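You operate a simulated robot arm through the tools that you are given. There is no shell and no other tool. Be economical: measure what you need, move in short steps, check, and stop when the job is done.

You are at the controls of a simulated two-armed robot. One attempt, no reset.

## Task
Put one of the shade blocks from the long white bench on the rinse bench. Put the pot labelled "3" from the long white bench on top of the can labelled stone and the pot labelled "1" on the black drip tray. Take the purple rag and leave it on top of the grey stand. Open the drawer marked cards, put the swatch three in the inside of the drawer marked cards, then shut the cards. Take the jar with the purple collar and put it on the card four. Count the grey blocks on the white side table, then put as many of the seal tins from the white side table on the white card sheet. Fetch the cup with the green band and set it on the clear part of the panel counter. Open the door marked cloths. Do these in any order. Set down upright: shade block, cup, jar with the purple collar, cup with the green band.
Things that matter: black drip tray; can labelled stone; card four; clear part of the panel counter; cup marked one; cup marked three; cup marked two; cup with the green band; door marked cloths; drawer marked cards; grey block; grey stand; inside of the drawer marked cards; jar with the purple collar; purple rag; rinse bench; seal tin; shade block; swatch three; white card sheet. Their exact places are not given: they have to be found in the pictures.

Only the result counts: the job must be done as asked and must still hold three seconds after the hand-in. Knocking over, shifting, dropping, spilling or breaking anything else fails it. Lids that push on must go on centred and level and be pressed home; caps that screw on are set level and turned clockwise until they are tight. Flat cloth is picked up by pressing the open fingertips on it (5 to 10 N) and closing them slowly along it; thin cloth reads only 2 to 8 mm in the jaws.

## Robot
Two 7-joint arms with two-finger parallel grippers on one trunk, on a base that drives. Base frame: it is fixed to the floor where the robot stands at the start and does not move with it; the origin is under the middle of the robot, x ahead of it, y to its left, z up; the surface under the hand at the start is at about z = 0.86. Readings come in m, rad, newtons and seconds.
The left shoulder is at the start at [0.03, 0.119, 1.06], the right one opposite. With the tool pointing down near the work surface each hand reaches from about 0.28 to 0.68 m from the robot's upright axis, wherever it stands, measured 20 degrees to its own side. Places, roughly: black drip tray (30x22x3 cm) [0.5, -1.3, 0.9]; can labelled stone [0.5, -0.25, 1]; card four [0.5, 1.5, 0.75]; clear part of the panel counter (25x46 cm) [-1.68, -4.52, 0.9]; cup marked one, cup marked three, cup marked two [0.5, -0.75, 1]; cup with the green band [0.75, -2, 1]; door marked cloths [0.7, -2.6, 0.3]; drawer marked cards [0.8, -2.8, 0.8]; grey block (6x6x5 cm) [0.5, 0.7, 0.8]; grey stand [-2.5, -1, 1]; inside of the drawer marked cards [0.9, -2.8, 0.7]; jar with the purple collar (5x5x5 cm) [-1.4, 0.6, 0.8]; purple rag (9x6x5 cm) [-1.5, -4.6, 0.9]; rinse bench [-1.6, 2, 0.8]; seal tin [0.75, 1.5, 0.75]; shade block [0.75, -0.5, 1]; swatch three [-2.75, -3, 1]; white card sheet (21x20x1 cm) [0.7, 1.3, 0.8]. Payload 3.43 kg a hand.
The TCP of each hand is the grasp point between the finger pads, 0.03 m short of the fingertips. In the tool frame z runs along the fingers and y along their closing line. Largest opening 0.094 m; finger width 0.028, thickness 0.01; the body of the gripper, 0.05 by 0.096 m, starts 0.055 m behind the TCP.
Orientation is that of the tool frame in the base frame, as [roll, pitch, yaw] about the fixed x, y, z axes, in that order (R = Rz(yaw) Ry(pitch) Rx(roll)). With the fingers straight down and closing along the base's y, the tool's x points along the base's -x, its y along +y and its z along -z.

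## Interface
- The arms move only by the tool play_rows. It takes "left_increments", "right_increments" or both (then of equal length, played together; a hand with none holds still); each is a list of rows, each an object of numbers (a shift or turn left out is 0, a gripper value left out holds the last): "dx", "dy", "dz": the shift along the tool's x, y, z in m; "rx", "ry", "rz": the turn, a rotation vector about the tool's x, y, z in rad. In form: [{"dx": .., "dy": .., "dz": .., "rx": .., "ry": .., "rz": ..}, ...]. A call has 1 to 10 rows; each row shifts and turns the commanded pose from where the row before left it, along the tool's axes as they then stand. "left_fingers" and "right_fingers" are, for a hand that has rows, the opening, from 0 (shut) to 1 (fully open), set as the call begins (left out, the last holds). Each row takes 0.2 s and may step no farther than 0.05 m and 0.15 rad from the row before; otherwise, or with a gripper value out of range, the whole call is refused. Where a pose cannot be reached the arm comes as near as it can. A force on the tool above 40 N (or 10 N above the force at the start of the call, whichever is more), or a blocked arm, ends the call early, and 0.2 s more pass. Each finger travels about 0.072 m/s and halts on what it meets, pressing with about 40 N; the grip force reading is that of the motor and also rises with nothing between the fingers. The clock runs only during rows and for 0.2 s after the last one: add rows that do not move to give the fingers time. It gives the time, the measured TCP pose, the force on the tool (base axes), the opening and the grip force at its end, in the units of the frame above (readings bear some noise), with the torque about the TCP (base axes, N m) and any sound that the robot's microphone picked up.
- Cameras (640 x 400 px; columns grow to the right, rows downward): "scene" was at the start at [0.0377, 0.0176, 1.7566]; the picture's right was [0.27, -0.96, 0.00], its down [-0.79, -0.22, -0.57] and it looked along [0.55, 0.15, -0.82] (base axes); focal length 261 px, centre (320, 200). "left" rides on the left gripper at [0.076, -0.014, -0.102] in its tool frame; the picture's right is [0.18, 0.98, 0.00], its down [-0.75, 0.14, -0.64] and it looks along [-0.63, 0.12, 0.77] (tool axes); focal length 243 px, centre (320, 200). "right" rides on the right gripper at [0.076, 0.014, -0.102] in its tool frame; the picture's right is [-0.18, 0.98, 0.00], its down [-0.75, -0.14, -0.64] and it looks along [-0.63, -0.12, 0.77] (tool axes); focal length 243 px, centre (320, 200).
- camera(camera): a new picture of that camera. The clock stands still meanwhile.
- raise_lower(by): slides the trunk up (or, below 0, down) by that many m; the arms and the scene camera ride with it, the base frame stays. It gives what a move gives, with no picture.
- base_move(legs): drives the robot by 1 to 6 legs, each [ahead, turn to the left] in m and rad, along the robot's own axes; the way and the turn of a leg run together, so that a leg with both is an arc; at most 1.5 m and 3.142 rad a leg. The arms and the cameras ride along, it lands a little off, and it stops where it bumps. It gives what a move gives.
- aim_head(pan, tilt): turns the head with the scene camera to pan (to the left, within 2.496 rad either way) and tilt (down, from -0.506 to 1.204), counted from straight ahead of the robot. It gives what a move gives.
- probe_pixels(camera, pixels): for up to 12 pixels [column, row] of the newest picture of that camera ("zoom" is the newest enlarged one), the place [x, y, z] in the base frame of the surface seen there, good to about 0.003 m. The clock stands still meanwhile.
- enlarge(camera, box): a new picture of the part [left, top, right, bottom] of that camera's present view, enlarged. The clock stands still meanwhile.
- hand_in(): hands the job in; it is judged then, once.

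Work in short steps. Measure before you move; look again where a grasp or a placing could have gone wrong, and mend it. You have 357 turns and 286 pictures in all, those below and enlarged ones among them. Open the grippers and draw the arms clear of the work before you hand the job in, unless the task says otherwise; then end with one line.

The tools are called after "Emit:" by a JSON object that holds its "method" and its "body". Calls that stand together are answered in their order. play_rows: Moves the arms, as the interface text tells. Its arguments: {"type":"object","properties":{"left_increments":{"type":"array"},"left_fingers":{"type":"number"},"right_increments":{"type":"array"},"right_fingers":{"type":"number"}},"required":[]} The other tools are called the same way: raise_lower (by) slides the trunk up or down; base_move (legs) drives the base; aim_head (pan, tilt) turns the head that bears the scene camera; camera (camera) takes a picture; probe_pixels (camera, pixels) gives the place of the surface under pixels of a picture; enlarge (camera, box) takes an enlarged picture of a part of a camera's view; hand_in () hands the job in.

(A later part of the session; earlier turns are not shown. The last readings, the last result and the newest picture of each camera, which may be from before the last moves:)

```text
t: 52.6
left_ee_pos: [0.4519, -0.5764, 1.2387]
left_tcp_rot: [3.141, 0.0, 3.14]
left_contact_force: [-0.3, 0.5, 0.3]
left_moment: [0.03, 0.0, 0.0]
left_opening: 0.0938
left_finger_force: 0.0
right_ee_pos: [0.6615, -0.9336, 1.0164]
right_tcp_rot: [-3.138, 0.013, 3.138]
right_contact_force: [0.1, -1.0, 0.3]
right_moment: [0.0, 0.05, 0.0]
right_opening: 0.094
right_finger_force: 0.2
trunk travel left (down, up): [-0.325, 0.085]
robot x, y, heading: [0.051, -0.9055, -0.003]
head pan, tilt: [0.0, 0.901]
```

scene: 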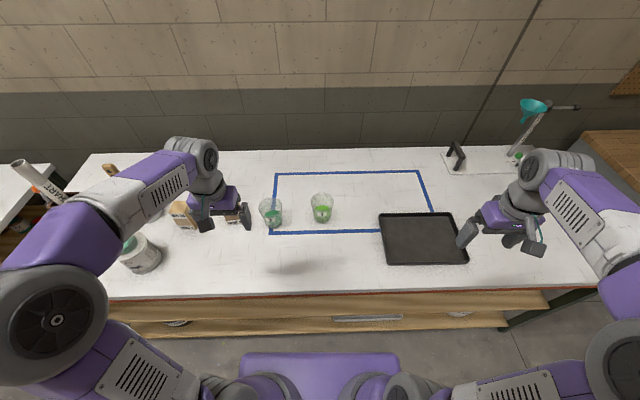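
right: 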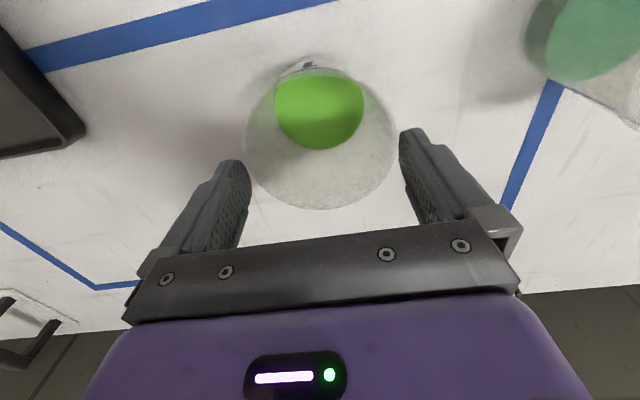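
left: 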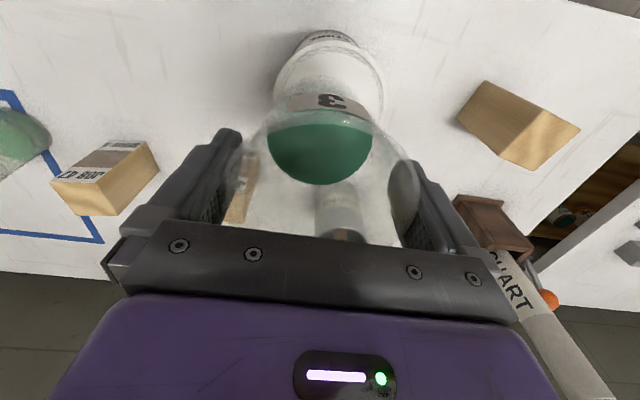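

Straighten the tool, then take an enlarged look at the rim.

Emit:
{"method": "play_rows", "body": {"right_increments": [{"ry": -0.013, "rx": 0.0036, "rz": -0.003, "dx": -0.001}, {}, {}]}}

Emit:
{"method": "enlarge", "body": {"camera": "right", "box": [240, 60, 400, 160]}}

Emit:
{"method": "enlarge", "body": {"camera": "right", "box": [220, 100, 420, 225]}}

```text
t: 53.4
left_ee_pos: [0.4523, -0.5763, 1.2388]
left_tcp_rot: [-3.141, 0.0, 3.14]
left_contact_force: [0.7, -0.1, -0.3]
left_moment: [-0.02, -0.02, 0.02]
left_opening: 0.0939
left_finger_force: 0.2
right_ee_pos: [0.6624, -0.9342, 1.0176]
right_tcp_rot: [-3.135, 0.028, 3.139]
right_contact_force: [-0.2, -0.3, -0.5]
right_moment: [-0.04, 0.03, -0.02]
right_opening: 0.0942
right_finger_force: 0.2
trunk travel left (down, up): [-0.325, 0.085]
robot x, y, heading: [0.0545, -0.9034, -0.002]
head pan, tilt: [0.0, 0.901]
```

```text
4.00 times, centred on (320, 110) of right
```

zoom: 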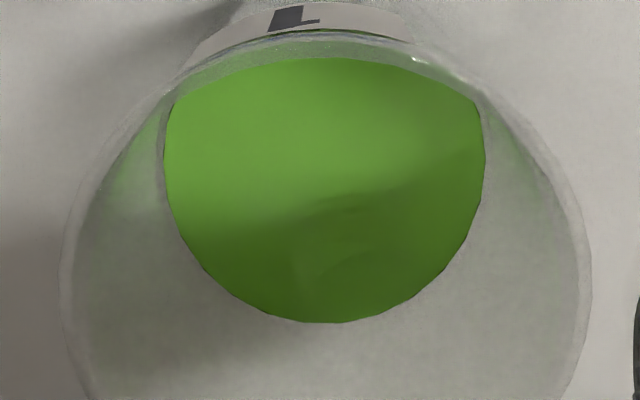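

```text
3.20 times, centred on (320, 162) of right
```

zoom: 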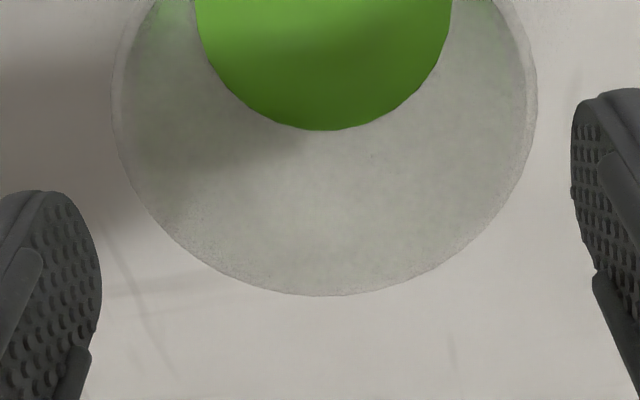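

Pitch went the wrong way (0.028); I correct with opposite signs.

Emit:
{"method": "play_rows", "body": {"right_increments": [{"ry": 0.028, "rx": -0.0066, "rz": -0.002}, {}, {}]}}

Emit:
{"method": "enlarge", "body": {"camera": "right", "box": [220, 60, 420, 185]}}

```text
t: 54.2
left_ee_pos: [0.4522, -0.575, 1.239]
left_tcp_rot: [-3.141, 0.001, 3.14]
left_contact_force: [0.3, -0.6, 0.2]
left_moment: [-0.01, 0.02, -0.02]
left_opening: 0.0942
left_finger_force: 0.0
right_ee_pos: [0.6613, -0.9333, 1.0167]
right_tcp_rot: [-3.141, -0.002, 3.14]
right_contact_force: [0.4, 0.2, -0.5]
right_moment: [-0.03, -0.03, -0.02]
right_opening: 0.0938
right_finger_force: 0.0
trunk travel left (down, up): [-0.325, 0.085]
robot x, y, heading: [0.0547, -0.9014, -0.001]
head pan, tilt: [0.0, 0.901]
```

```text
3.20 times, centred on (320, 122) of right
```

zoom: 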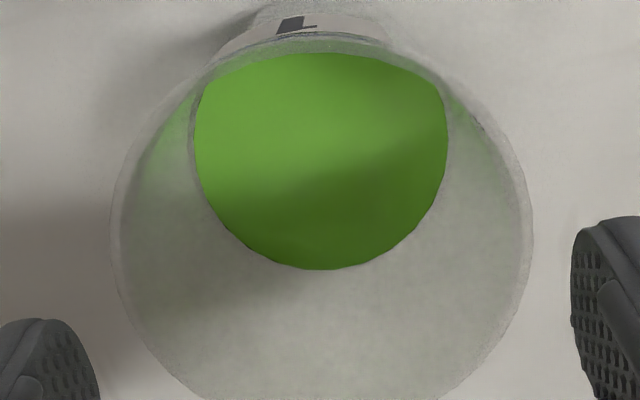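

Now centred within 0.5 mm laterally. Descend straight in small steps.

Emit:
{"method": "play_rows", "body": {"right_increments": [{"dz": 0.01}, {"dz": 0.01}, {"dz": 0.01}, {"dz": 0.01}, {"dz": 0.01}, {"dz": 0.01}, {"dz": 0.01}, {}]}}

```text
t: 56.0
left_ee_pos: [0.4519, -0.5762, 1.2383]
left_tcp_rot: [-3.141, 0.0, 3.139]
left_contact_force: [-0.3, 0.7, 0.0]
left_moment: [-0.01, -0.01, -0.02]
left_opening: 0.0939
left_finger_force: 0.0
right_ee_pos: [0.662, -0.9344, 0.9472]
right_tcp_rot: [-3.141, -0.001, 3.142]
right_contact_force: [0.5, -0.3, -0.5]
right_moment: [0.03, -0.01, -0.04]
right_opening: 0.094
right_finger_force: 0.0
trunk travel left (down, up): [-0.325, 0.085]
robot x, y, heading: [0.0575, -0.9046, -0.004]
head pan, tilt: [0.0, 0.901]
```

It went down freely. Close and lift.

Emit:
{"method": "play_rows", "body": {"right_increments": [{}, {}, {}], "right_fingers": 0.6}}

Emit:
{"method": "play_rows", "body": {"right_increments": [{"dz": -0.01}, {"dz": -0.02}, {"dz": -0.03}, {"dz": -0.04}, {"dz": -0.04}, {}]}}

Emit:
{"method": "camera", "body": {"camera": "scene"}}

```text
t: 56.8
left_ee_pos: [0.4513, -0.5764, 1.239]
left_tcp_rot: [3.141, 0.0, 3.14]
left_contact_force: [-0.9, -1.0, 0.3]
left_moment: [0.01, 0.01, 0.01]
left_opening: 0.094
left_finger_force: 0.1
right_ee_pos: [0.662, -0.9346, 0.946]
right_tcp_rot: [-3.141, -0.002, 3.14]
right_contact_force: [-0.2, 0.3, 0.5]
right_moment: [0.03, 0.01, 0.0]
right_opening: 0.0927
right_finger_force: 40.4
trunk travel left (down, up): [-0.325, 0.085]
robot x, y, heading: [0.0548, -0.9027, -0.002]
head pan, tilt: [0.0, 0.901]
```

```text
t: 58.2
left_ee_pos: [0.4517, -0.5771, 1.2385]
left_tcp_rot: [-3.142, 0.001, 3.141]
left_contact_force: [0.0, 0.8, -0.1]
left_moment: [-0.02, -0.02, 0.0]
left_opening: 0.0938
left_finger_force: 0.0
right_ee_pos: [0.664, -0.9349, 1.0878]
right_tcp_rot: [-3.139, -0.001, -3.141]
right_contact_force: [0.8, 1.2, -0.7]
right_moment: [0.02, -0.03, 0.0]
right_opening: 0.0928
right_finger_force: 40.1
trunk travel left (down, up): [-0.325, 0.085]
robot x, y, heading: [0.0547, -0.9022, 0.004]
head pan, tilt: [0.0, 0.901]
```

```text
249 pictures are left
```

scene: 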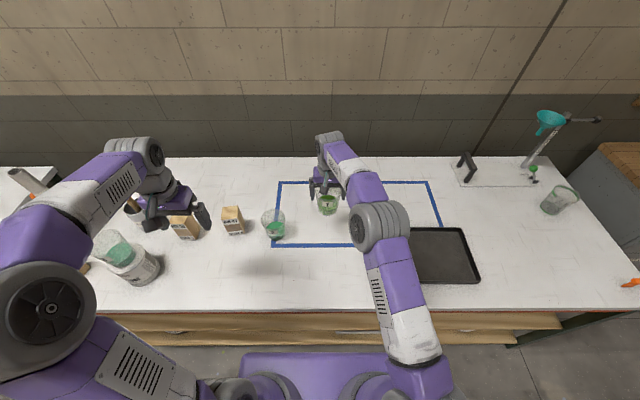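

Lifted. Carry to above the tray centre-left [0.54,-1.28].

Emit:
{"method": "play_rows", "body": {"right_increments": [{"dx": 0.014, "dy": -0.038}, {"dx": 0.014, "dy": -0.038}, {"dx": 0.014, "dy": -0.038}, {"dx": 0.014, "dy": -0.038}, {"dx": 0.014, "dy": -0.038}, {"dx": 0.014, "dy": -0.038}, {"dx": 0.014, "dy": -0.038}, {"dx": 0.014, "dy": -0.038}, {"dx": 0.012, "dy": -0.041}, {}]}}

Emit:
{"method": "camera", "body": {"camera": "scene"}}

```text
t: 60.4
left_ee_pos: [0.4521, -0.5764, 1.2389]
left_tcp_rot: [3.14, -0.001, 3.138]
left_contact_force: [0.7, -0.5, -0.1]
left_moment: [-0.01, -0.02, 0.0]
left_opening: 0.0939
left_finger_force: 0.2
right_ee_pos: [0.5391, -1.2766, 1.0882]
right_tcp_rot: [3.14, -0.003, -3.138]
right_contact_force: [-0.7, -0.2, -0.8]
right_moment: [0.02, 0.01, 0.02]
right_opening: 0.0927
right_finger_force: 40.3
trunk travel left (down, up): [-0.325, 0.085]
robot x, y, heading: [0.0512, -0.9081, -0.003]
head pan, tilt: [0.0, 0.901]
```

```text
248 pictures are left
```

scene: 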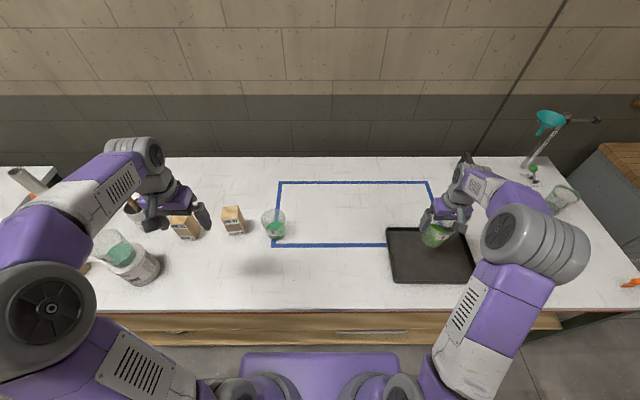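

Above the tray. Lower to contact.

Emit:
{"method": "play_rows", "body": {"right_increments": [{"dz": 0.04}, {"dz": 0.04}, {"dz": 0.03}, {"dz": 0.015}, {"dz": 0.006}, {"dz": 0.004}, {"dz": 0.003}, {}]}}

Emit:
{"method": "enlarge", "body": {"camera": "scene", "box": [370, 180, 530, 300]}}

```text
t: 62.2
left_ee_pos: [0.4508, -0.5767, 1.2389]
left_tcp_rot: [3.14, 0.0, 3.139]
left_contact_force: [-0.6, 0.3, -0.5]
left_moment: [0.0, 0.02, -0.01]
left_opening: 0.0939
left_finger_force: 0.0
right_ee_pos: [0.5391, -1.2783, 0.9497]
right_tcp_rot: [-3.139, -0.001, -3.142]
right_contact_force: [-0.5, -0.4, 1.4]
right_moment: [-0.04, 0.09, -0.03]
right_opening: 0.0927
right_finger_force: 39.6
trunk travel left (down, up): [-0.325, 0.085]
robot x, y, heading: [0.0551, -0.9056, -0.001]
head pan, tilt: [0.0, 0.901]
```

```text
3.33 times, centred on (450, 240) of scene
```

zoom: 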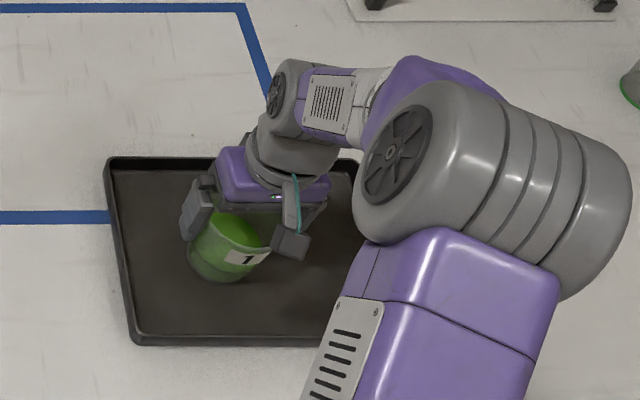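

Contact (1.4 N up). Release and retreat upward.

Emit:
{"method": "play_rows", "body": {"right_increments": [{}, {}, {}], "right_fingers": 1}}

Emit:
{"method": "play_rows", "body": {"right_increments": [{"dz": -0.01}, {"dz": -0.02}, {"dz": -0.03}, {"dz": -0.04}, {"dz": -0.05}, {"dz": -0.05}, {"dz": -0.05}, {"dz": -0.05}, {}]}}

Emit:
{"method": "camera", "body": {"camera": "scene"}}

```text
t: 63.0
left_ee_pos: [0.4505, -0.576, 1.2389]
left_tcp_rot: [-3.142, 0.0, 3.138]
left_contact_force: [0.4, 0.7, -0.1]
left_moment: [0.04, -0.01, 0.02]
left_opening: 0.0943
left_finger_force: 0.0
right_ee_pos: [0.5393, -1.2782, 0.9499]
right_tcp_rot: [3.141, -0.001, 3.141]
right_contact_force: [0.3, 0.5, -0.1]
right_moment: [-0.02, 0.03, 0.01]
right_opening: 0.0937
right_finger_force: 0.2
trunk travel left (down, up): [-0.325, 0.085]
robot x, y, heading: [0.0512, -0.9051, 0.001]
head pan, tilt: [0.0, 0.901]
```

```text
t: 65.0
left_ee_pos: [0.4509, -0.5762, 1.2382]
left_tcp_rot: [3.141, 0.0, 3.139]
left_contact_force: [-1.2, 0.4, -0.1]
left_moment: [0.0, 0.0, 0.02]
left_opening: 0.0941
left_finger_force: 0.0
right_ee_pos: [0.5383, -1.2772, 1.2531]
right_tcp_rot: [-3.141, -0.002, -3.141]
right_contact_force: [0.0, -0.2, -0.3]
right_moment: [0.0, 0.03, 0.02]
right_opening: 0.094
right_finger_force: 0.1
trunk travel left (down, up): [-0.325, 0.085]
robot x, y, heading: [0.0532, -0.9055, 0.003]
head pan, tilt: [0.0, 0.901]
```

```text
246 pictures are left
```

scene: 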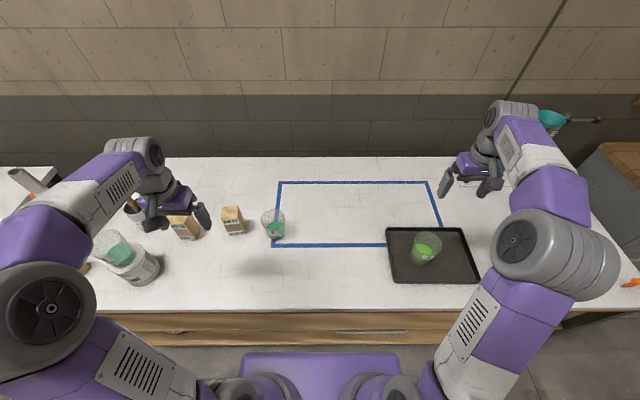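

Cup 1 stands in the tray. Now drive on along the bench toward the green-band cup and look at it and the cabinet; first back 0.05 m for turning room.

Emit:
{"method": "base_move", "body": {"legs": [[-0.06, 0], [0, -1.571], [0.75, 0]]}}

Emit:
{"method": "aim_head", "body": {"pan": 0.5, "tilt": 0.6}}

Emit:
{"method": "camera", "body": {"camera": "scene"}}

```text
t: 73.5
left_ee_pos: [0.3407, -2.063, 1.2386]
left_tcp_rot: [-3.141, -0.001, 1.59]
left_contact_force: [-0.6, 0.0, -0.4]
left_moment: [0.0, 0.0, -0.02]
left_opening: 0.0939
left_finger_force: 0.1
right_ee_pos: [-0.3574, -2.1639, 1.2528]
right_tcp_rot: [-3.141, -0.001, 1.59]
right_contact_force: [-0.1, -0.7, -0.9]
right_moment: [-0.01, 0.03, -0.01]
right_opening: 0.094
right_finger_force: 0.1
trunk travel left (down, up): [-0.325, 0.085]
robot x, y, heading: [0.01, -1.6706, -1.547]
head pan, tilt: [0.0, 0.901]
```

```text
t: 74.4
left_ee_pos: [0.3412, -2.0612, 1.2393]
left_tcp_rot: [3.141, -0.001, 1.588]
left_contact_force: [0.8, 1.1, 0.6]
left_moment: [0.02, -0.03, -0.01]
left_opening: 0.0942
left_finger_force: 0.1
right_ee_pos: [-0.3586, -2.1627, 1.2524]
right_tcp_rot: [-3.141, -0.002, 1.591]
right_contact_force: [-0.6, -0.3, 0.3]
right_moment: [0.04, -0.02, -0.04]
right_opening: 0.0941
right_finger_force: 0.1
trunk travel left (down, up): [-0.325, 0.085]
robot x, y, heading: [0.0031, -1.6724, -1.557]
head pan, tilt: [0.499, 0.6]
```

```text
245 pictures are left
```

scene: 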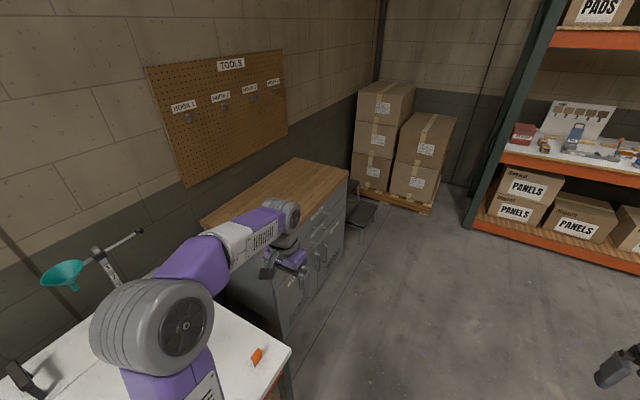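

I probe the geometry of the bench end and cabinet.

Emit:
{"method": "probe_pixels", "body": {"camera": "scene", "pixels": [[289, 349], [257, 355], [345, 172], [290, 160], [205, 222], [335, 190], [335, 250], [270, 330], [312, 225], [362, 212], [300, 300], [30, 380]]}}

Emit:
{"method": "enlarge", "body": {"camera": "scene", "box": [220, 150, 400, 340]}}

```text
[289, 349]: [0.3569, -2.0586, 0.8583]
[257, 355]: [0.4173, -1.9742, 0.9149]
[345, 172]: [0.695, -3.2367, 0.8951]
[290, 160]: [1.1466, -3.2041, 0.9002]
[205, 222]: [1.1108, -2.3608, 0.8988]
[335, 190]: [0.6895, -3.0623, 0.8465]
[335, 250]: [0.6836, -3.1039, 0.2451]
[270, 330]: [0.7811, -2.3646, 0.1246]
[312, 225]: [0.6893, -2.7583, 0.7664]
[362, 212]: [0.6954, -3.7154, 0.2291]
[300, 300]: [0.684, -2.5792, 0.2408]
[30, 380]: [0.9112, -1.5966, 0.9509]
```

```text
2.11 times, centred on (310, 245) of scene
```

zoom: 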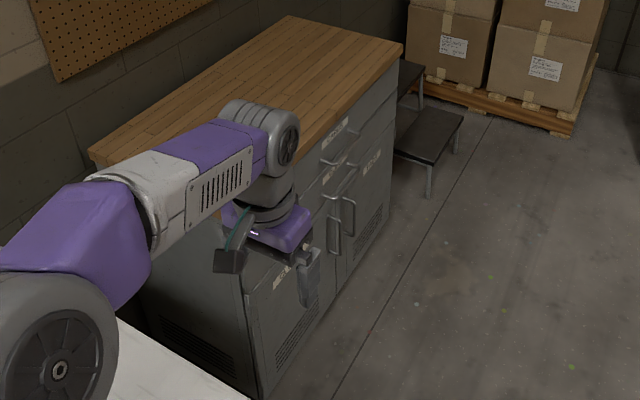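

Bench ends at y≈-2.06; cabinet front x≈0.685, y −2.36…−3.24. I aim the head at the green-band cup.

Emit:
{"method": "aim_head", "body": {"pan": 1.2, "tilt": 0.75}}

Emit:
{"method": "camera", "body": {"camera": "scene"}}

```text
t: 75.5
left_ee_pos: [0.3407, -2.0617, 1.2384]
left_tcp_rot: [3.141, 0.0, 1.588]
left_contact_force: [-0.3, 0.3, 1.1]
left_moment: [-0.01, 0.01, 0.01]
left_opening: 0.094
left_finger_force: 0.0
right_ee_pos: [-0.3577, -2.1628, 1.2532]
right_tcp_rot: [3.141, 0.0, 1.591]
right_contact_force: [-0.2, 0.9, -0.9]
right_moment: [-0.04, 0.03, -0.02]
right_opening: 0.094
right_finger_force: 0.0
trunk travel left (down, up): [-0.325, 0.085]
robot x, y, heading: [0.0012, -1.6719, -1.549]
head pan, tilt: [1.201, 0.75]
```

```text
243 pictures are left
```

scene: 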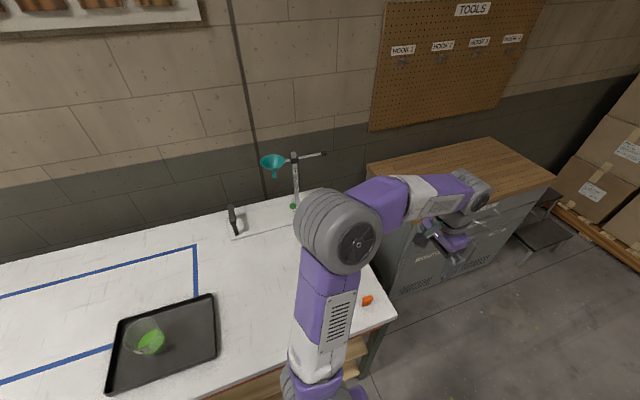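

The arm hides the cup. I drive to beyond the bench end, in front of the cabinet, and turn to face +x.

Emit:
{"method": "base_move", "body": {"legs": [[0.7, 0], [0, 1.55], [0.25, 0]]}}

Emit:
{"method": "aim_head", "body": {"pan": 0.5, "tilt": 0.85}}

Emit:
{"method": "camera", "body": {"camera": "scene"}}

Emit:
{"method": "camera", "body": {"camera": "left"}}

```text
t: 84.5
left_ee_pos: [0.6589, -2.0384, 1.2389]
left_tcp_rot: [-3.141, 0.0, -3.135]
left_contact_force: [0.6, -0.7, 0.1]
left_moment: [0.0, 0.02, -0.01]
left_opening: 0.0941
left_finger_force: 0.1
right_ee_pos: [0.7492, -2.7387, 1.2536]
right_tcp_rot: [3.141, 0.0, -3.134]
right_contact_force: [0.3, 0.3, 0.1]
right_moment: [-0.01, 0.03, -0.01]
right_opening: 0.0939
right_finger_force: 0.1
trunk travel left (down, up): [-0.325, 0.085]
robot x, y, heading: [0.2646, -2.3684, 0.008]
head pan, tilt: [1.201, 0.75]
```

```text
t: 85.6
left_ee_pos: [0.6586, -2.0379, 1.2381]
left_tcp_rot: [3.14, -0.001, -3.135]
left_contact_force: [-0.5, -0.1, -0.1]
left_moment: [0.01, 0.0, 0.01]
left_opening: 0.0942
left_finger_force: 0.1
right_ee_pos: [0.7497, -2.7375, 1.254]
right_tcp_rot: [3.141, 0.001, -3.137]
right_contact_force: [1.3, -0.9, 0.6]
right_moment: [-0.02, -0.01, -0.01]
right_opening: 0.094
right_finger_force: 0.0
trunk travel left (down, up): [-0.325, 0.085]
robot x, y, heading: [0.2614, -2.3707, 0.003]
head pan, tilt: [0.499, 0.85]
```

```text
242 pictures are left
```

scene: 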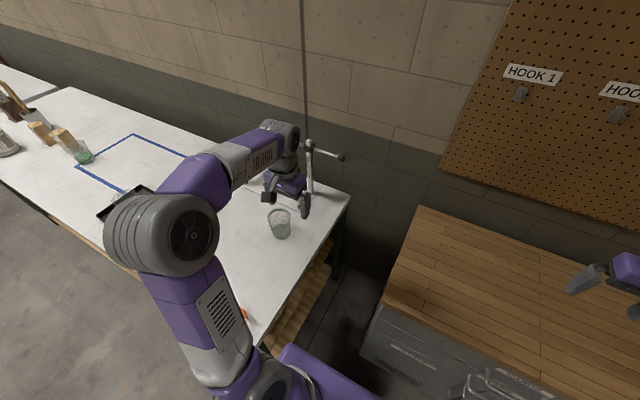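

```text
241 pictures are left
```

left: 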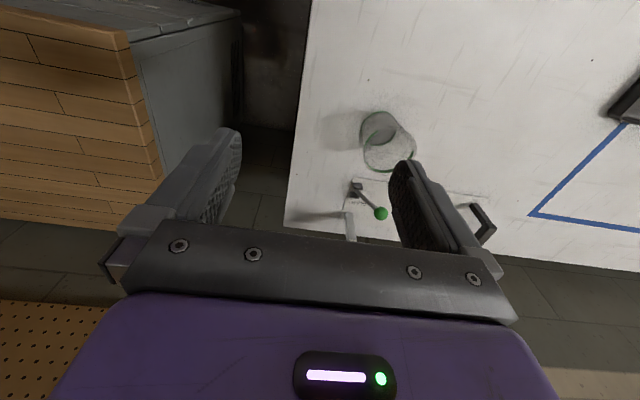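

The cup's green-banded rim is at (388,145) in the left picture. I probe the cup and the stand beside it.

Emit:
{"method": "enlarge", "body": {"camera": "left", "box": [310, 90, 470, 190]}}

Emit:
{"method": "probe_pixels", "body": {"camera": "zoom", "pixels": [[215, 250], [220, 290], [417, 200], [350, 115], [250, 310], [400, 290], [290, 340], [300, 180], [240, 100], [340, 330]]}}

Emit:
{"method": "probe_pixels", "body": {"camera": "scene", "pixels": [[308, 145], [341, 158], [309, 180], [279, 212], [280, 236], [347, 192], [282, 222]]}}

```text
4.00 times, centred on (390, 140) of left
```

zoom: 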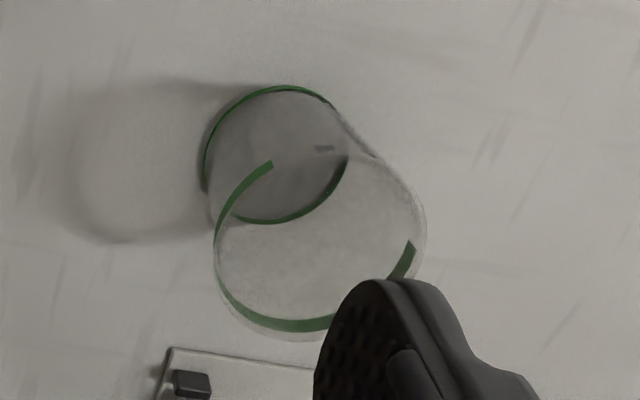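

```text
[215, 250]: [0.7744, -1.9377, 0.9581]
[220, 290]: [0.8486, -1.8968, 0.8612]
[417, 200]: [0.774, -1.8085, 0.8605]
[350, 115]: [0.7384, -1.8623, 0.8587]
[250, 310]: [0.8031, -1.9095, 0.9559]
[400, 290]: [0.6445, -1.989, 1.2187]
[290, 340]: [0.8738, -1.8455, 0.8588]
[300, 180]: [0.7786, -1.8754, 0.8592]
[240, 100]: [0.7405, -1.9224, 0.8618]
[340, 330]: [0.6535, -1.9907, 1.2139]
```

```text
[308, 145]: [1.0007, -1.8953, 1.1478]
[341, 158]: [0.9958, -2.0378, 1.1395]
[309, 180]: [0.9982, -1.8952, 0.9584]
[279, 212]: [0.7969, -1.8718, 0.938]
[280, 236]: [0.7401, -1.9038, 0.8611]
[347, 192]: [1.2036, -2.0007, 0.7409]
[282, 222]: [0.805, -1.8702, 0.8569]
```

The cup is ~0.70 m away, just out of reach; I drive 0.06 m ahead and turn 0.4 left.

Emit:
{"method": "base_move", "body": {"legs": [[0.06, 0], [0, 0.4]]}}

```text
t: 87.8
left_ee_pos: [0.5641, -1.9123, 1.2392]
left_tcp_rot: [-3.141, 0.001, -2.749]
left_contact_force: [1.0, -0.4, -0.2]
left_moment: [-0.01, -0.01, -0.02]
left_opening: 0.094
left_finger_force: 0.0
right_ee_pos: [0.9134, -2.5243, 1.2529]
right_tcp_rot: [3.14, 0.001, -2.748]
right_contact_force: [0.5, 1.1, 0.4]
right_moment: [0.0, 0.02, 0.0]
right_opening: 0.0941
right_finger_force: 0.0
trunk travel left (down, up): [-0.325, 0.085]
robot x, y, heading: [0.3253, -2.3727, 0.39]
head pan, tilt: [0.499, 0.85]
```

Bring the left hand over the cup for a measuring view.

Emit:
{"method": "play_rows", "body": {"left_increments": [{"dx": -0.036, "dy": -0.016}, {"dx": -0.036, "dy": -0.016}, {"dx": -0.036, "dy": -0.016}, {"dx": -0.035, "dy": -0.015}, {"dz": 0.04}, {"dz": 0.04}, {"dz": 0.04}, {}]}}

Emit:
{"method": "camera", "body": {"camera": "left"}}

Emit:
{"method": "enlarge", "body": {"camera": "left", "box": [240, 60, 400, 160]}}

```text
t: 89.6
left_ee_pos: [0.7219, -1.9172, 1.1198]
left_tcp_rot: [3.141, 0.0, -2.748]
left_contact_force: [-1.4, 0.1, -0.6]
left_moment: [-0.01, 0.03, -0.01]
left_opening: 0.0939
left_finger_force: 0.0
right_ee_pos: [0.9147, -2.5259, 1.2527]
right_tcp_rot: [3.141, 0.001, -2.746]
right_contact_force: [0.5, -0.3, 0.1]
right_moment: [-0.01, 0.02, 0.01]
right_opening: 0.0941
right_finger_force: 0.2
trunk travel left (down, up): [-0.325, 0.085]
robot x, y, heading: [0.3261, -2.3721, 0.388]
head pan, tilt: [0.499, 0.85]
```

```text
239 pictures are left
```

left: 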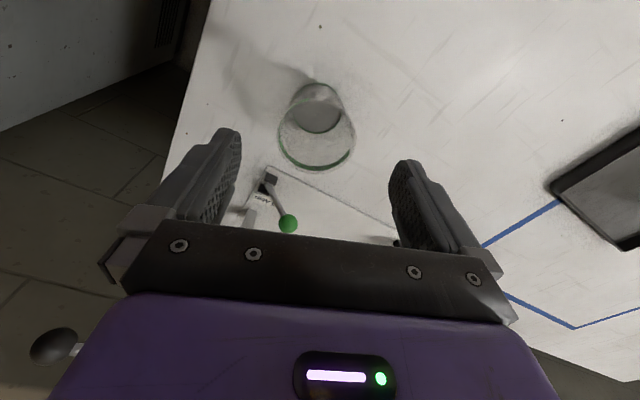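

```text
4.00 times, centred on (320, 110) of left
```

zoom: 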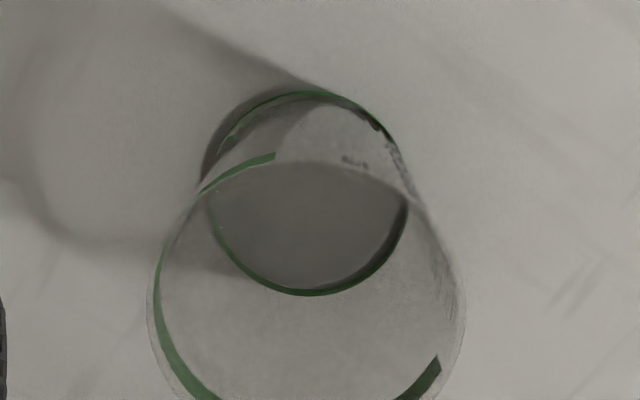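

Rim centre is ~[-0.047,+0.005] in tool axes from the TCP. Move over it, tips above the rim.

Emit:
{"method": "play_rows", "body": {"left_increments": [{"dx": -0.024, "dy": 0.0025}, {"dx": -0.023, "dy": 0.0025}, {"dz": 0.035}, {"dz": 0.035}, {"dz": 0.033}, {}, {}]}}

Emit:
{"method": "enlarge", "body": {"camera": "left", "box": [220, 60, 420, 185]}}

```text
t: 91.2
left_ee_pos: [0.7625, -1.8965, 1.0163]
left_tcp_rot: [3.141, -0.002, -2.75]
left_contact_force: [0.7, 0.6, -1.0]
left_moment: [-0.02, -0.01, -0.01]
left_opening: 0.094
left_finger_force: 0.2
right_ee_pos: [0.9141, -2.5255, 1.2528]
right_tcp_rot: [3.141, 0.0, -2.748]
right_contact_force: [-0.3, -0.6, 0.2]
right_moment: [0.0, -0.01, -0.02]
right_opening: 0.0938
right_finger_force: 0.0
trunk travel left (down, up): [-0.325, 0.085]
robot x, y, heading: [0.327, -2.3744, 0.389]
head pan, tilt: [0.499, 0.85]
```

```text
3.20 times, centred on (320, 122) of left
```

zoom: 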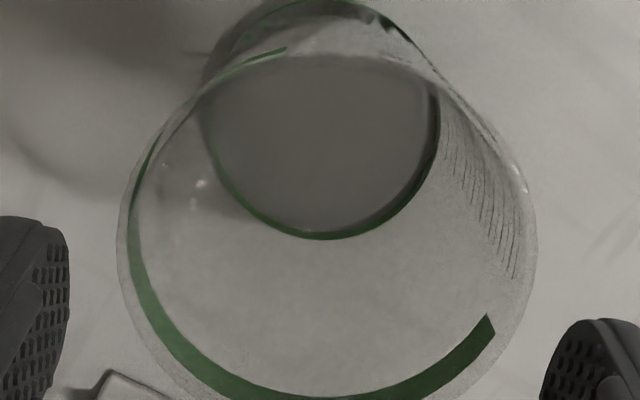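

Rim mid is ~2 px right of ideal: shift +1.3 mm, then descend in small steps.

Emit:
{"method": "play_rows", "body": {"left_increments": [{"dy": 0.0013}, {"dz": 0.01}, {"dz": 0.01}, {"dz": 0.01}, {"dz": 0.01}, {"dz": 0.01}, {"dz": 0.01}, {"dz": 0.01}, {}]}}

```text
t: 93.2
left_ee_pos: [0.7626, -1.8916, 0.9463]
left_tcp_rot: [3.141, 0.002, -2.748]
left_contact_force: [0.7, -0.2, 0.9]
left_moment: [-0.02, -0.01, 0.02]
left_opening: 0.0941
left_finger_force: 0.0
right_ee_pos: [0.9144, -2.5257, 1.2535]
right_tcp_rot: [3.14, 0.0, -2.749]
right_contact_force: [0.3, -0.2, -0.6]
right_moment: [-0.01, 0.02, 0.0]
right_opening: 0.0938
right_finger_force: 0.1
trunk travel left (down, up): [-0.325, 0.085]
robot x, y, heading: [0.3203, -2.369, 0.388]
head pan, tilt: [0.499, 0.85]
```

Free descent. Close and lift.

Emit:
{"method": "play_rows", "body": {"left_increments": [{}, {}, {}], "left_fingers": 0.6}}

Emit:
{"method": "play_rows", "body": {"left_increments": [{"dz": -0.01}, {"dz": -0.03}, {"dz": -0.04}, {"dz": -0.05}, {"dz": -0.05}, {"dz": -0.05}, {"dz": -0.05}, {}]}}

Emit:
{"method": "camera", "body": {"camera": "left"}}

```text
t: 94.0
left_ee_pos: [0.7623, -1.891, 0.9462]
left_tcp_rot: [3.141, 0.002, -2.75]
left_contact_force: [0.7, -0.3, -0.1]
left_moment: [-0.03, -0.02, 0.01]
left_opening: 0.0912
left_finger_force: 40.5
right_ee_pos: [0.9138, -2.5269, 1.2529]
right_tcp_rot: [-3.142, 0.0, -2.746]
right_contact_force: [-1.1, -0.8, -0.4]
right_moment: [-0.01, 0.0, -0.02]
right_opening: 0.0941
right_finger_force: 0.0
trunk travel left (down, up): [-0.325, 0.085]
robot x, y, heading: [0.3251, -2.3701, 0.384]
head pan, tilt: [0.499, 0.85]
```

```text
t: 95.8
left_ee_pos: [0.7626, -1.8911, 1.2246]
left_tcp_rot: [3.14, 0.0, -2.749]
left_contact_force: [-0.1, 0.5, 0.7]
left_moment: [-0.01, -0.01, -0.01]
left_opening: 0.0911
left_finger_force: 39.4
right_ee_pos: [0.9141, -2.5248, 1.2523]
right_tcp_rot: [3.141, -0.001, -2.746]
right_contact_force: [0.0, 0.0, -0.4]
right_moment: [0.0, -0.01, -0.01]
right_opening: 0.094
right_finger_force: 0.3
trunk travel left (down, up): [-0.325, 0.085]
robot x, y, heading: [0.3218, -2.3727, 0.388]
head pan, tilt: [0.499, 0.85]
```

```text
236 pictures are left
```

left: 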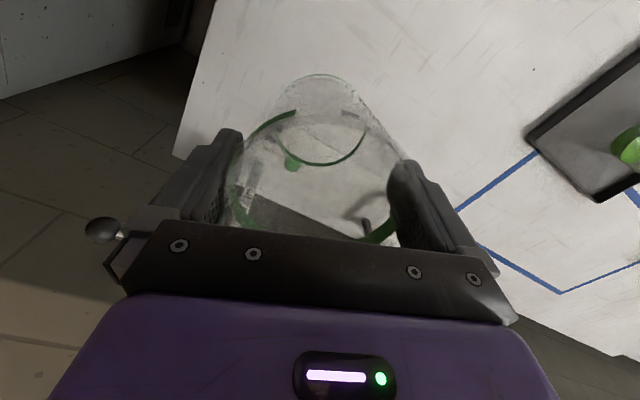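

Cup held. Retract both hands, then turn and drive toward the panel counter.

Emit:
{"method": "play_rows", "body": {"left_increments": [{"dx": 0.04}, {"dx": 0.04}, {"dx": 0.04}, {"dx": 0.04}, {"dx": 0.02}, {}], "right_increments": [{"dx": 0.04}, {"dx": 0.04}, {"dx": 0.03}, {}, {}, {}]}}

Emit:
{"method": "base_move", "body": {"legs": [[0, -1.45], [0, -1.443], [1.2, 0], [0.8, 0], [0, 0.934]]}}

Emit:
{"method": "aim_head", "body": {"pan": 0.0, "tilt": 0.5}}

Emit:
{"method": "camera", "body": {"camera": "scene"}}

```text
t: 97.2
left_ee_pos: [0.596, -1.9606, 1.2256]
left_tcp_rot: [3.141, 0.0, -2.748]
left_contact_force: [-0.4, -0.2, -0.4]
left_moment: [0.0, 0.03, -0.01]
left_opening: 0.0912
left_finger_force: 40.1
right_ee_pos: [0.8117, -2.5665, 1.2526]
right_tcp_rot: [3.141, -0.001, -2.748]
right_contact_force: [-0.9, -0.1, -0.2]
right_moment: [-0.03, -0.02, -0.03]
right_opening: 0.0938
right_finger_force: 0.0
trunk travel left (down, up): [-0.325, 0.085]
robot x, y, heading: [0.3252, -2.3701, 0.386]
head pan, tilt: [0.499, 0.85]
```

```text
t: 116.6
left_ee_pos: [-1.0254, -3.9598, 1.2263]
left_tcp_rot: [3.141, 0.0, 1.561]
left_contact_force: [-0.5, -0.2, -0.3]
left_moment: [0.01, 0.01, 0.01]
left_opening: 0.0914
left_finger_force: 39.6
right_ee_pos: [-1.6671, -3.9185, 1.2526]
right_tcp_rot: [3.141, 0.001, 1.562]
right_contact_force: [0.4, -0.6, -0.6]
right_moment: [0.02, 0.01, 0.0]
right_opening: 0.0943
right_finger_force: 0.0
trunk travel left (down, up): [-0.325, 0.085]
robot x, y, heading: [-1.2959, -3.5468, -1.587]
head pan, tilt: [0.499, 0.85]
```

```text
t: 117.6
left_ee_pos: [-1.0267, -3.9583, 1.2257]
left_tcp_rot: [3.141, 0.001, 1.561]
left_contact_force: [-0.3, 0.5, -0.6]
left_moment: [0.02, 0.01, -0.03]
left_opening: 0.0912
left_finger_force: 40.0
right_ee_pos: [-1.6671, -3.9199, 1.2527]
right_tcp_rot: [-3.14, -0.001, 1.563]
right_contact_force: [0.6, -0.9, -0.1]
right_moment: [0.03, 0.0, 0.02]
right_opening: 0.0941
right_finger_force: 0.1
trunk travel left (down, up): [-0.325, 0.085]
robot x, y, heading: [-1.2995, -3.5463, -1.591]
head pan, tilt: [0.0, 0.499]
```

```text
235 pictures are left
```

scene: 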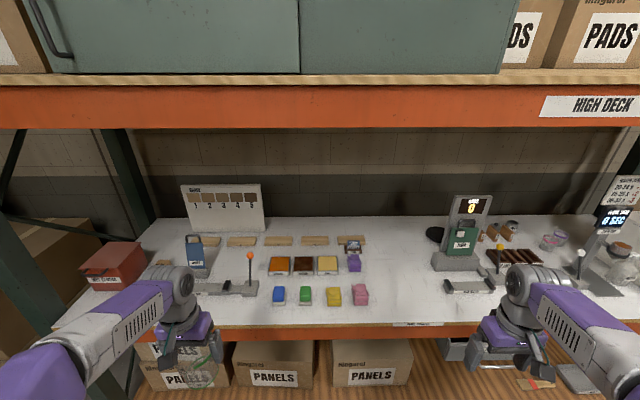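

The panel counter is in the rack. I zoom in on it.

Emit:
{"method": "enlarge", "body": {"camera": "scene", "box": [240, 180, 480, 330]}}

Emit:
{"method": "probe_pixels", "body": {"camera": "scene", "pixels": [[353, 247], [354, 265], [390, 240], [390, 310], [420, 240], [430, 312], [361, 295], [420, 323], [320, 110], [450, 270], [470, 288], [435, 234]]}}

```text
2.67 times, centred on (360, 255) of scene
```

zoom: 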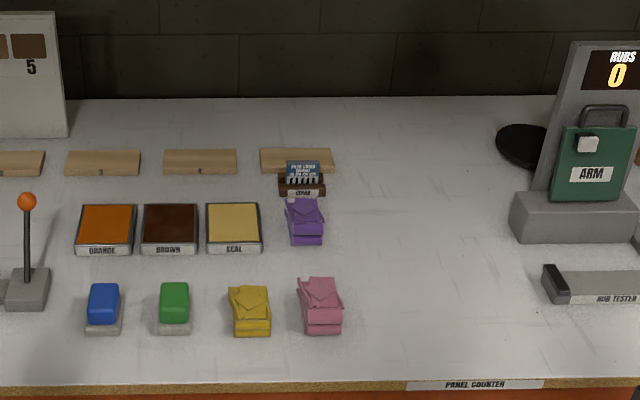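

```text
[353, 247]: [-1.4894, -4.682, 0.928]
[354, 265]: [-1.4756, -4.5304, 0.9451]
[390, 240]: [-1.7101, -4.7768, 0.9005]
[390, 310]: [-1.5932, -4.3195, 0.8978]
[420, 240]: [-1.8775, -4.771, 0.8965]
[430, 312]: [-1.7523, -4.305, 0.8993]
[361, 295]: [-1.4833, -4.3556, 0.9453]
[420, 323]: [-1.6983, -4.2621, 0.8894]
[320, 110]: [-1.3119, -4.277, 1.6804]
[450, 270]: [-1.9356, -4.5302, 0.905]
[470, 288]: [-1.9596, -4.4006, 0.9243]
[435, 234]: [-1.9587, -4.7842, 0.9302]
```

Clear part spans x −1.57…−1.85; counter z≈0.899, front edge y −4.27. I drive to about [-1.65,-3.9].

Emit:
{"method": "base_move", "body": {"legs": [[0, -0.765], [0.49, 0], [0, 0.785]]}}

Emit:
{"method": "aim_head", "body": {"pan": 0.0, "tilt": 0.75}}

Emit:
{"method": "camera", "body": {"camera": "scene"}}

```text
t: 124.5
left_ee_pos: [-1.3487, -4.2958, 1.2256]
left_tcp_rot: [-3.141, 0.0, 1.592]
left_contact_force: [0.2, 0.1, -0.2]
left_moment: [0.0, 0.0, 0.0]
left_opening: 0.0913
left_finger_force: 39.8
right_ee_pos: [-1.994, -4.2774, 1.2539]
right_tcp_rot: [3.142, 0.001, 1.594]
right_contact_force: [-0.8, -0.2, 0.5]
right_moment: [-0.03, 0.0, -0.01]
right_opening: 0.094
right_finger_force: 0.0
trunk travel left (down, up): [-0.325, 0.085]
robot x, y, heading: [-1.6339, -3.896, -1.561]
head pan, tilt: [0.0, 0.499]
```

```text
t: 125.3
left_ee_pos: [-1.3498, -4.2972, 1.226]
left_tcp_rot: [3.142, -0.001, 1.592]
left_contact_force: [-0.3, -0.6, -0.5]
left_moment: [0.0, 0.01, 0.0]
left_opening: 0.0911
left_finger_force: 39.8
right_ee_pos: [-1.994, -4.2776, 1.2523]
right_tcp_rot: [3.141, 0.001, 1.595]
right_contact_force: [0.1, 0.4, -0.9]
right_moment: [0.0, 0.02, 0.01]
right_opening: 0.0936
right_finger_force: 0.1
trunk travel left (down, up): [-0.325, 0.085]
robot x, y, heading: [-1.6363, -3.8971, -1.556]
head pan, tilt: [0.0, 0.75]
```

```text
233 pictures are left
```

scene: 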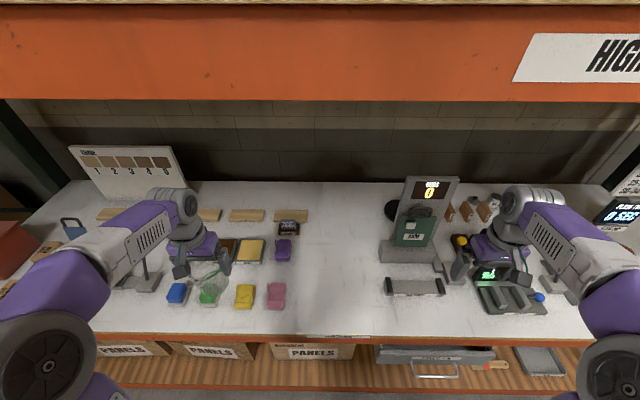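

Move the cup sideways/forward above [-1.68,-4.48].

Emit:
{"method": "play_rows", "body": {"left_increments": [{"dx": -0.018, "dy": -0.036}, {"dx": -0.018, "dy": -0.036}, {"dx": -0.018, "dy": -0.036}, {"dx": -0.018, "dy": -0.036}, {"dx": -0.018, "dy": -0.036}, {"dx": -0.018, "dy": -0.036}, {"dx": -0.018, "dy": -0.036}, {"dx": -0.018, "dy": -0.036}, {"dx": -0.033, "dy": -0.046}, {}]}}

Emit:
{"method": "camera", "body": {"camera": "scene"}}

Emit:
{"method": "camera", "body": {"camera": "left"}}

```text
refused: row 9 steps farther than a row can; nothing moved
```

```text
232 pictures are left
```

scene: 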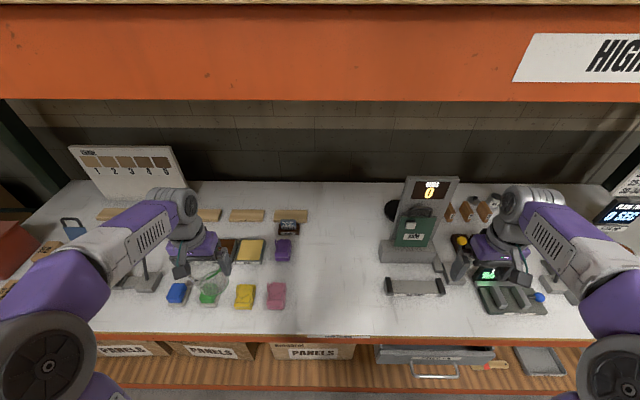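

```text
231 pictures are left
```

left: 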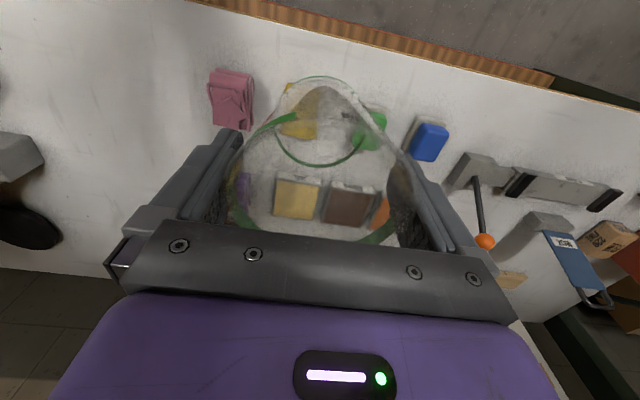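

Step limit exceeded; I resend with smaller rows.

Emit:
{"method": "play_rows", "body": {"left_increments": [{"dx": -0.019, "dy": -0.036}, {"dx": -0.019, "dy": -0.036}, {"dx": -0.019, "dy": -0.036}, {"dx": -0.019, "dy": -0.036}, {"dx": -0.019, "dy": -0.036}, {"dx": -0.019, "dy": -0.036}, {"dx": -0.019, "dy": -0.036}, {"dx": -0.019, "dy": -0.036}, {"dx": -0.025, "dy": -0.042}, {}]}}

Emit:
{"method": "camera", "body": {"camera": "scene"}}

```text
t: 127.5
left_ee_pos: [-1.6643, -4.4673, 1.2255]
left_tcp_rot: [3.141, -0.001, 1.593]
left_contact_force: [0.3, -0.4, 0.0]
left_moment: [-0.02, 0.04, 0.0]
left_opening: 0.0913
left_finger_force: 39.9
left hand out of reach, approached as far as the arm can: row 9
right_ee_pos: [-1.9922, -4.2781, 1.2533]
right_tcp_rot: [3.141, 0.0, 1.594]
right_contact_force: [0.5, 0.4, -0.2]
right_moment: [-0.01, 0.02, 0.02]
right_opening: 0.0941
right_finger_force: 0.1
trunk travel left (down, up): [-0.325, 0.085]
robot x, y, heading: [-1.6346, -3.8939, -1.556]
head pan, tilt: [0.0, 0.75]
```

```text
230 pictures are left
```

scene: 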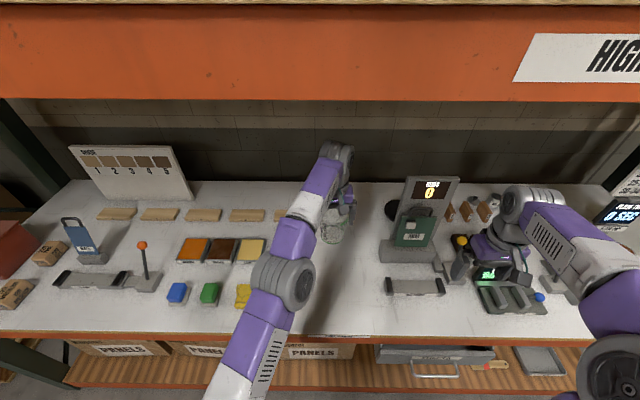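

In the clear part at [-1.664,-4.467]. Lower to contact (TCP ≈0.986).

Emit:
{"method": "play_rows", "body": {"left_increments": [{"dz": 0.05}, {"dz": 0.05}, {"dz": 0.05}, {"dz": 0.05}, {"dz": 0.025}, {}]}}

Emit:
{"method": "camera", "body": {"camera": "left"}}

```text
t: 128.9
left_ee_pos: [-1.6665, -4.4696, 0.9983]
left_tcp_rot: [3.14, 0.0, 1.591]
left_contact_force: [0.2, -0.1, 0.4]
left_moment: [0.01, -0.01, 0.05]
left_opening: 0.0911
left_finger_force: 40.0
right_ee_pos: [-1.9933, -4.2777, 1.2532]
right_tcp_rot: [-3.141, 0.0, 1.592]
right_contact_force: [-0.4, -0.5, 1.0]
right_moment: [-0.01, -0.01, 0.01]
right_opening: 0.094
right_finger_force: 0.1
trunk travel left (down, up): [-0.325, 0.085]
robot x, y, heading: [-1.6389, -3.8966, -1.559]
head pan, tilt: [0.0, 0.75]
```

```text
229 pictures are left
```

left: 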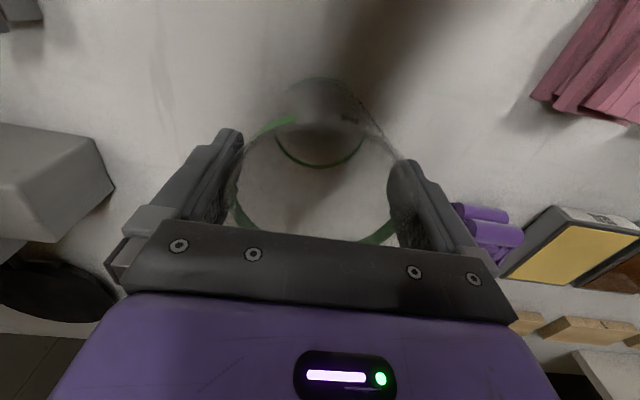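

Almost down; last millimetres.

Emit:
{"method": "play_rows", "body": {"left_increments": [{"dz": 0.005}, {"dz": 0.003}, {"dz": 0.003}, {"dz": 0.002}, {"dz": 0.001}, {}]}}

```text
t: 130.3
left_ee_pos: [-1.6662, -4.4704, 0.9851]
left_tcp_rot: [-3.141, 0.002, 1.591]
left_contact_force: [0.1, -0.1, 3.5]
left_moment: [0.03, 0.0, -0.04]
left_opening: 0.0911
left_finger_force: 40.0
right_ee_pos: [-1.9939, -4.2771, 1.2523]
right_tcp_rot: [-3.141, 0.001, 1.594]
right_contact_force: [-0.1, 0.2, 0.3]
right_moment: [0.03, -0.01, -0.02]
right_opening: 0.0937
right_finger_force: 0.0
trunk travel left (down, up): [-0.325, 0.085]
robot x, y, heading: [-1.637, -3.8917, -1.551]
head pan, tilt: [0.0, 0.75]
```

Contact at 3.5 N. Release and rise.

Emit:
{"method": "play_rows", "body": {"left_increments": [{}, {}, {}], "left_fingers": 1}}

Emit:
{"method": "play_rows", "body": {"left_increments": [{"dz": -0.01}, {"dz": -0.02}, {"dz": -0.03}, {"dz": -0.04}, {"dz": -0.04}, {"dy": 0.03}, {"dy": 0.03}, {"dy": 0.04}, {"dy": 0.04}, {}]}}

Emit:
{"method": "camera", "body": {"camera": "scene"}}

Emit:
{"method": "camera", "body": {"camera": "left"}}

```text
t: 131.1
left_ee_pos: [-1.6659, -4.471, 0.985]
left_tcp_rot: [3.141, -0.001, 1.592]
left_contact_force: [0.2, 0.7, 0.2]
left_moment: [0.03, -0.01, -0.01]
left_opening: 0.0938
left_finger_force: 0.1
right_ee_pos: [-1.9941, -4.2779, 1.2522]
right_tcp_rot: [-3.14, 0.001, 1.593]
right_contact_force: [0.1, 0.1, 0.9]
right_moment: [-0.04, 0.03, -0.06]
right_opening: 0.0938
right_finger_force: 0.1
trunk travel left (down, up): [-0.325, 0.085]
robot x, y, heading: [-1.6355, -3.895, -1.557]
head pan, tilt: [0.0, 0.75]
```

```text
t: 133.3
left_ee_pos: [-1.5269, -4.4659, 1.1239]
left_tcp_rot: [-3.141, 0.001, 1.593]
left_contact_force: [-0.8, -0.5, 0.0]
left_moment: [0.02, -0.01, -0.02]
left_opening: 0.0938
left_finger_force: 0.1
right_ee_pos: [-1.9958, -4.2781, 1.2521]
right_tcp_rot: [-3.141, 0.0, 1.592]
right_contact_force: [-0.3, -0.7, -0.4]
right_moment: [0.0, 0.0, 0.0]
right_opening: 0.0941
right_finger_force: 0.1
trunk travel left (down, up): [-0.325, 0.085]
robot x, y, heading: [-1.6383, -3.8926, -1.553]
head pan, tilt: [0.0, 0.75]
```

```text
228 pictures are left
```

scene: 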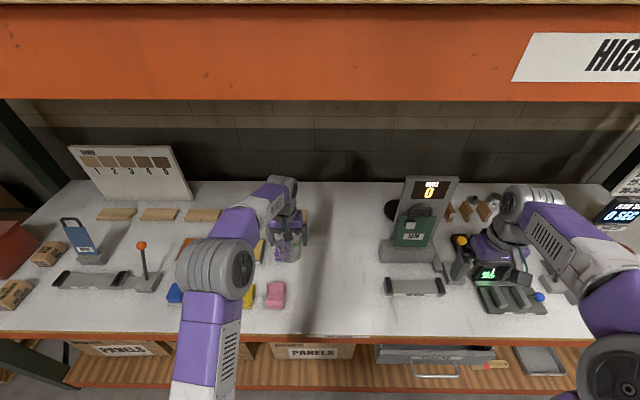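

```text
227 pictures are left
```

left: 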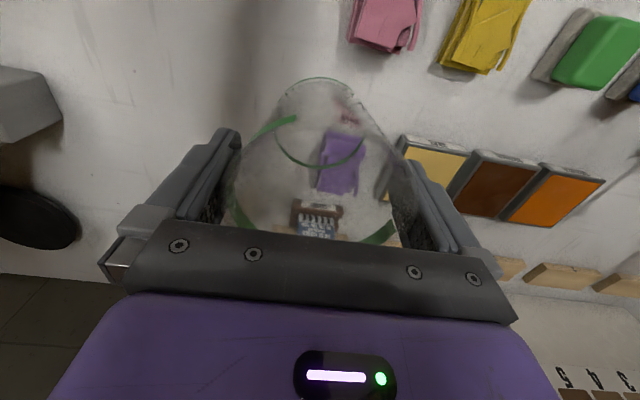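

The cup came along with the hand although the fingers are open. I look closely at how it hangs.

Emit:
{"method": "enlarge", "body": {"camera": "left", "box": [200, 60, 456, 260]}}

Emit:
{"method": "enlarge", "body": {"camera": "scene", "box": [230, 160, 350, 320]}}

```text
2.00 times, centred on (328, 160) of left
```

zoom: 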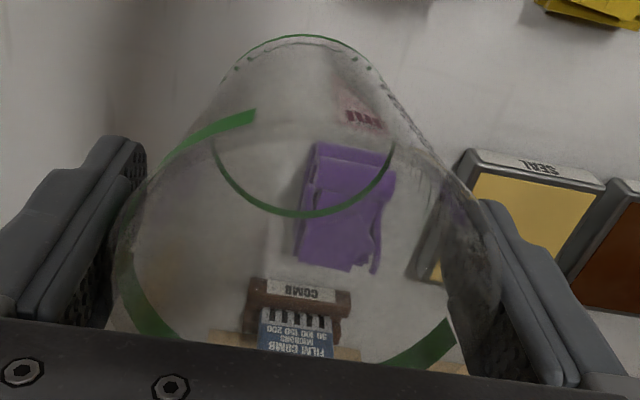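

```text
2.50 times, centred on (290, 240) of scene
```

zoom: 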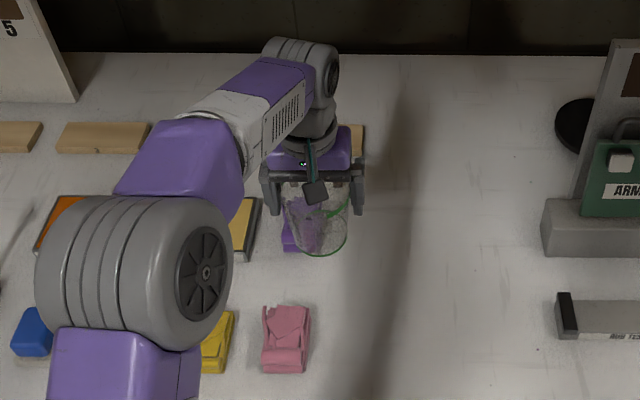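

It is wedged by its rim. I re-grip it firmly first, then bring it back.

Emit:
{"method": "play_rows", "body": {"left_increments": [{}, {}, {"dy": -0.03}, {"dy": -0.04}, {"dy": -0.04}, {"dy": -0.03}, {"dz": 0.04}, {"dz": 0.04}, {"dz": 0.04}, {}], "left_fingers": 0.6}}

```text
t: 135.5
left_ee_pos: [-1.6656, -4.4706, 1.0054]
left_tcp_rot: [3.14, 0.001, 1.592]
left_contact_force: [0.3, 0.3, -0.3]
left_moment: [0.01, 0.02, 0.01]
left_opening: 0.0912
left_finger_force: 39.6
right_ee_pos: [-1.9936, -4.2775, 1.2529]
right_tcp_rot: [3.141, 0.0, 1.594]
right_contact_force: [-0.8, 0.7, -0.5]
right_moment: [-0.03, -0.03, -0.01]
right_opening: 0.0941
right_finger_force: 0.1
trunk travel left (down, up): [-0.325, 0.085]
robot x, y, heading: [-1.6359, -3.8957, -1.556]
head pan, tilt: [0.0, 0.75]
```

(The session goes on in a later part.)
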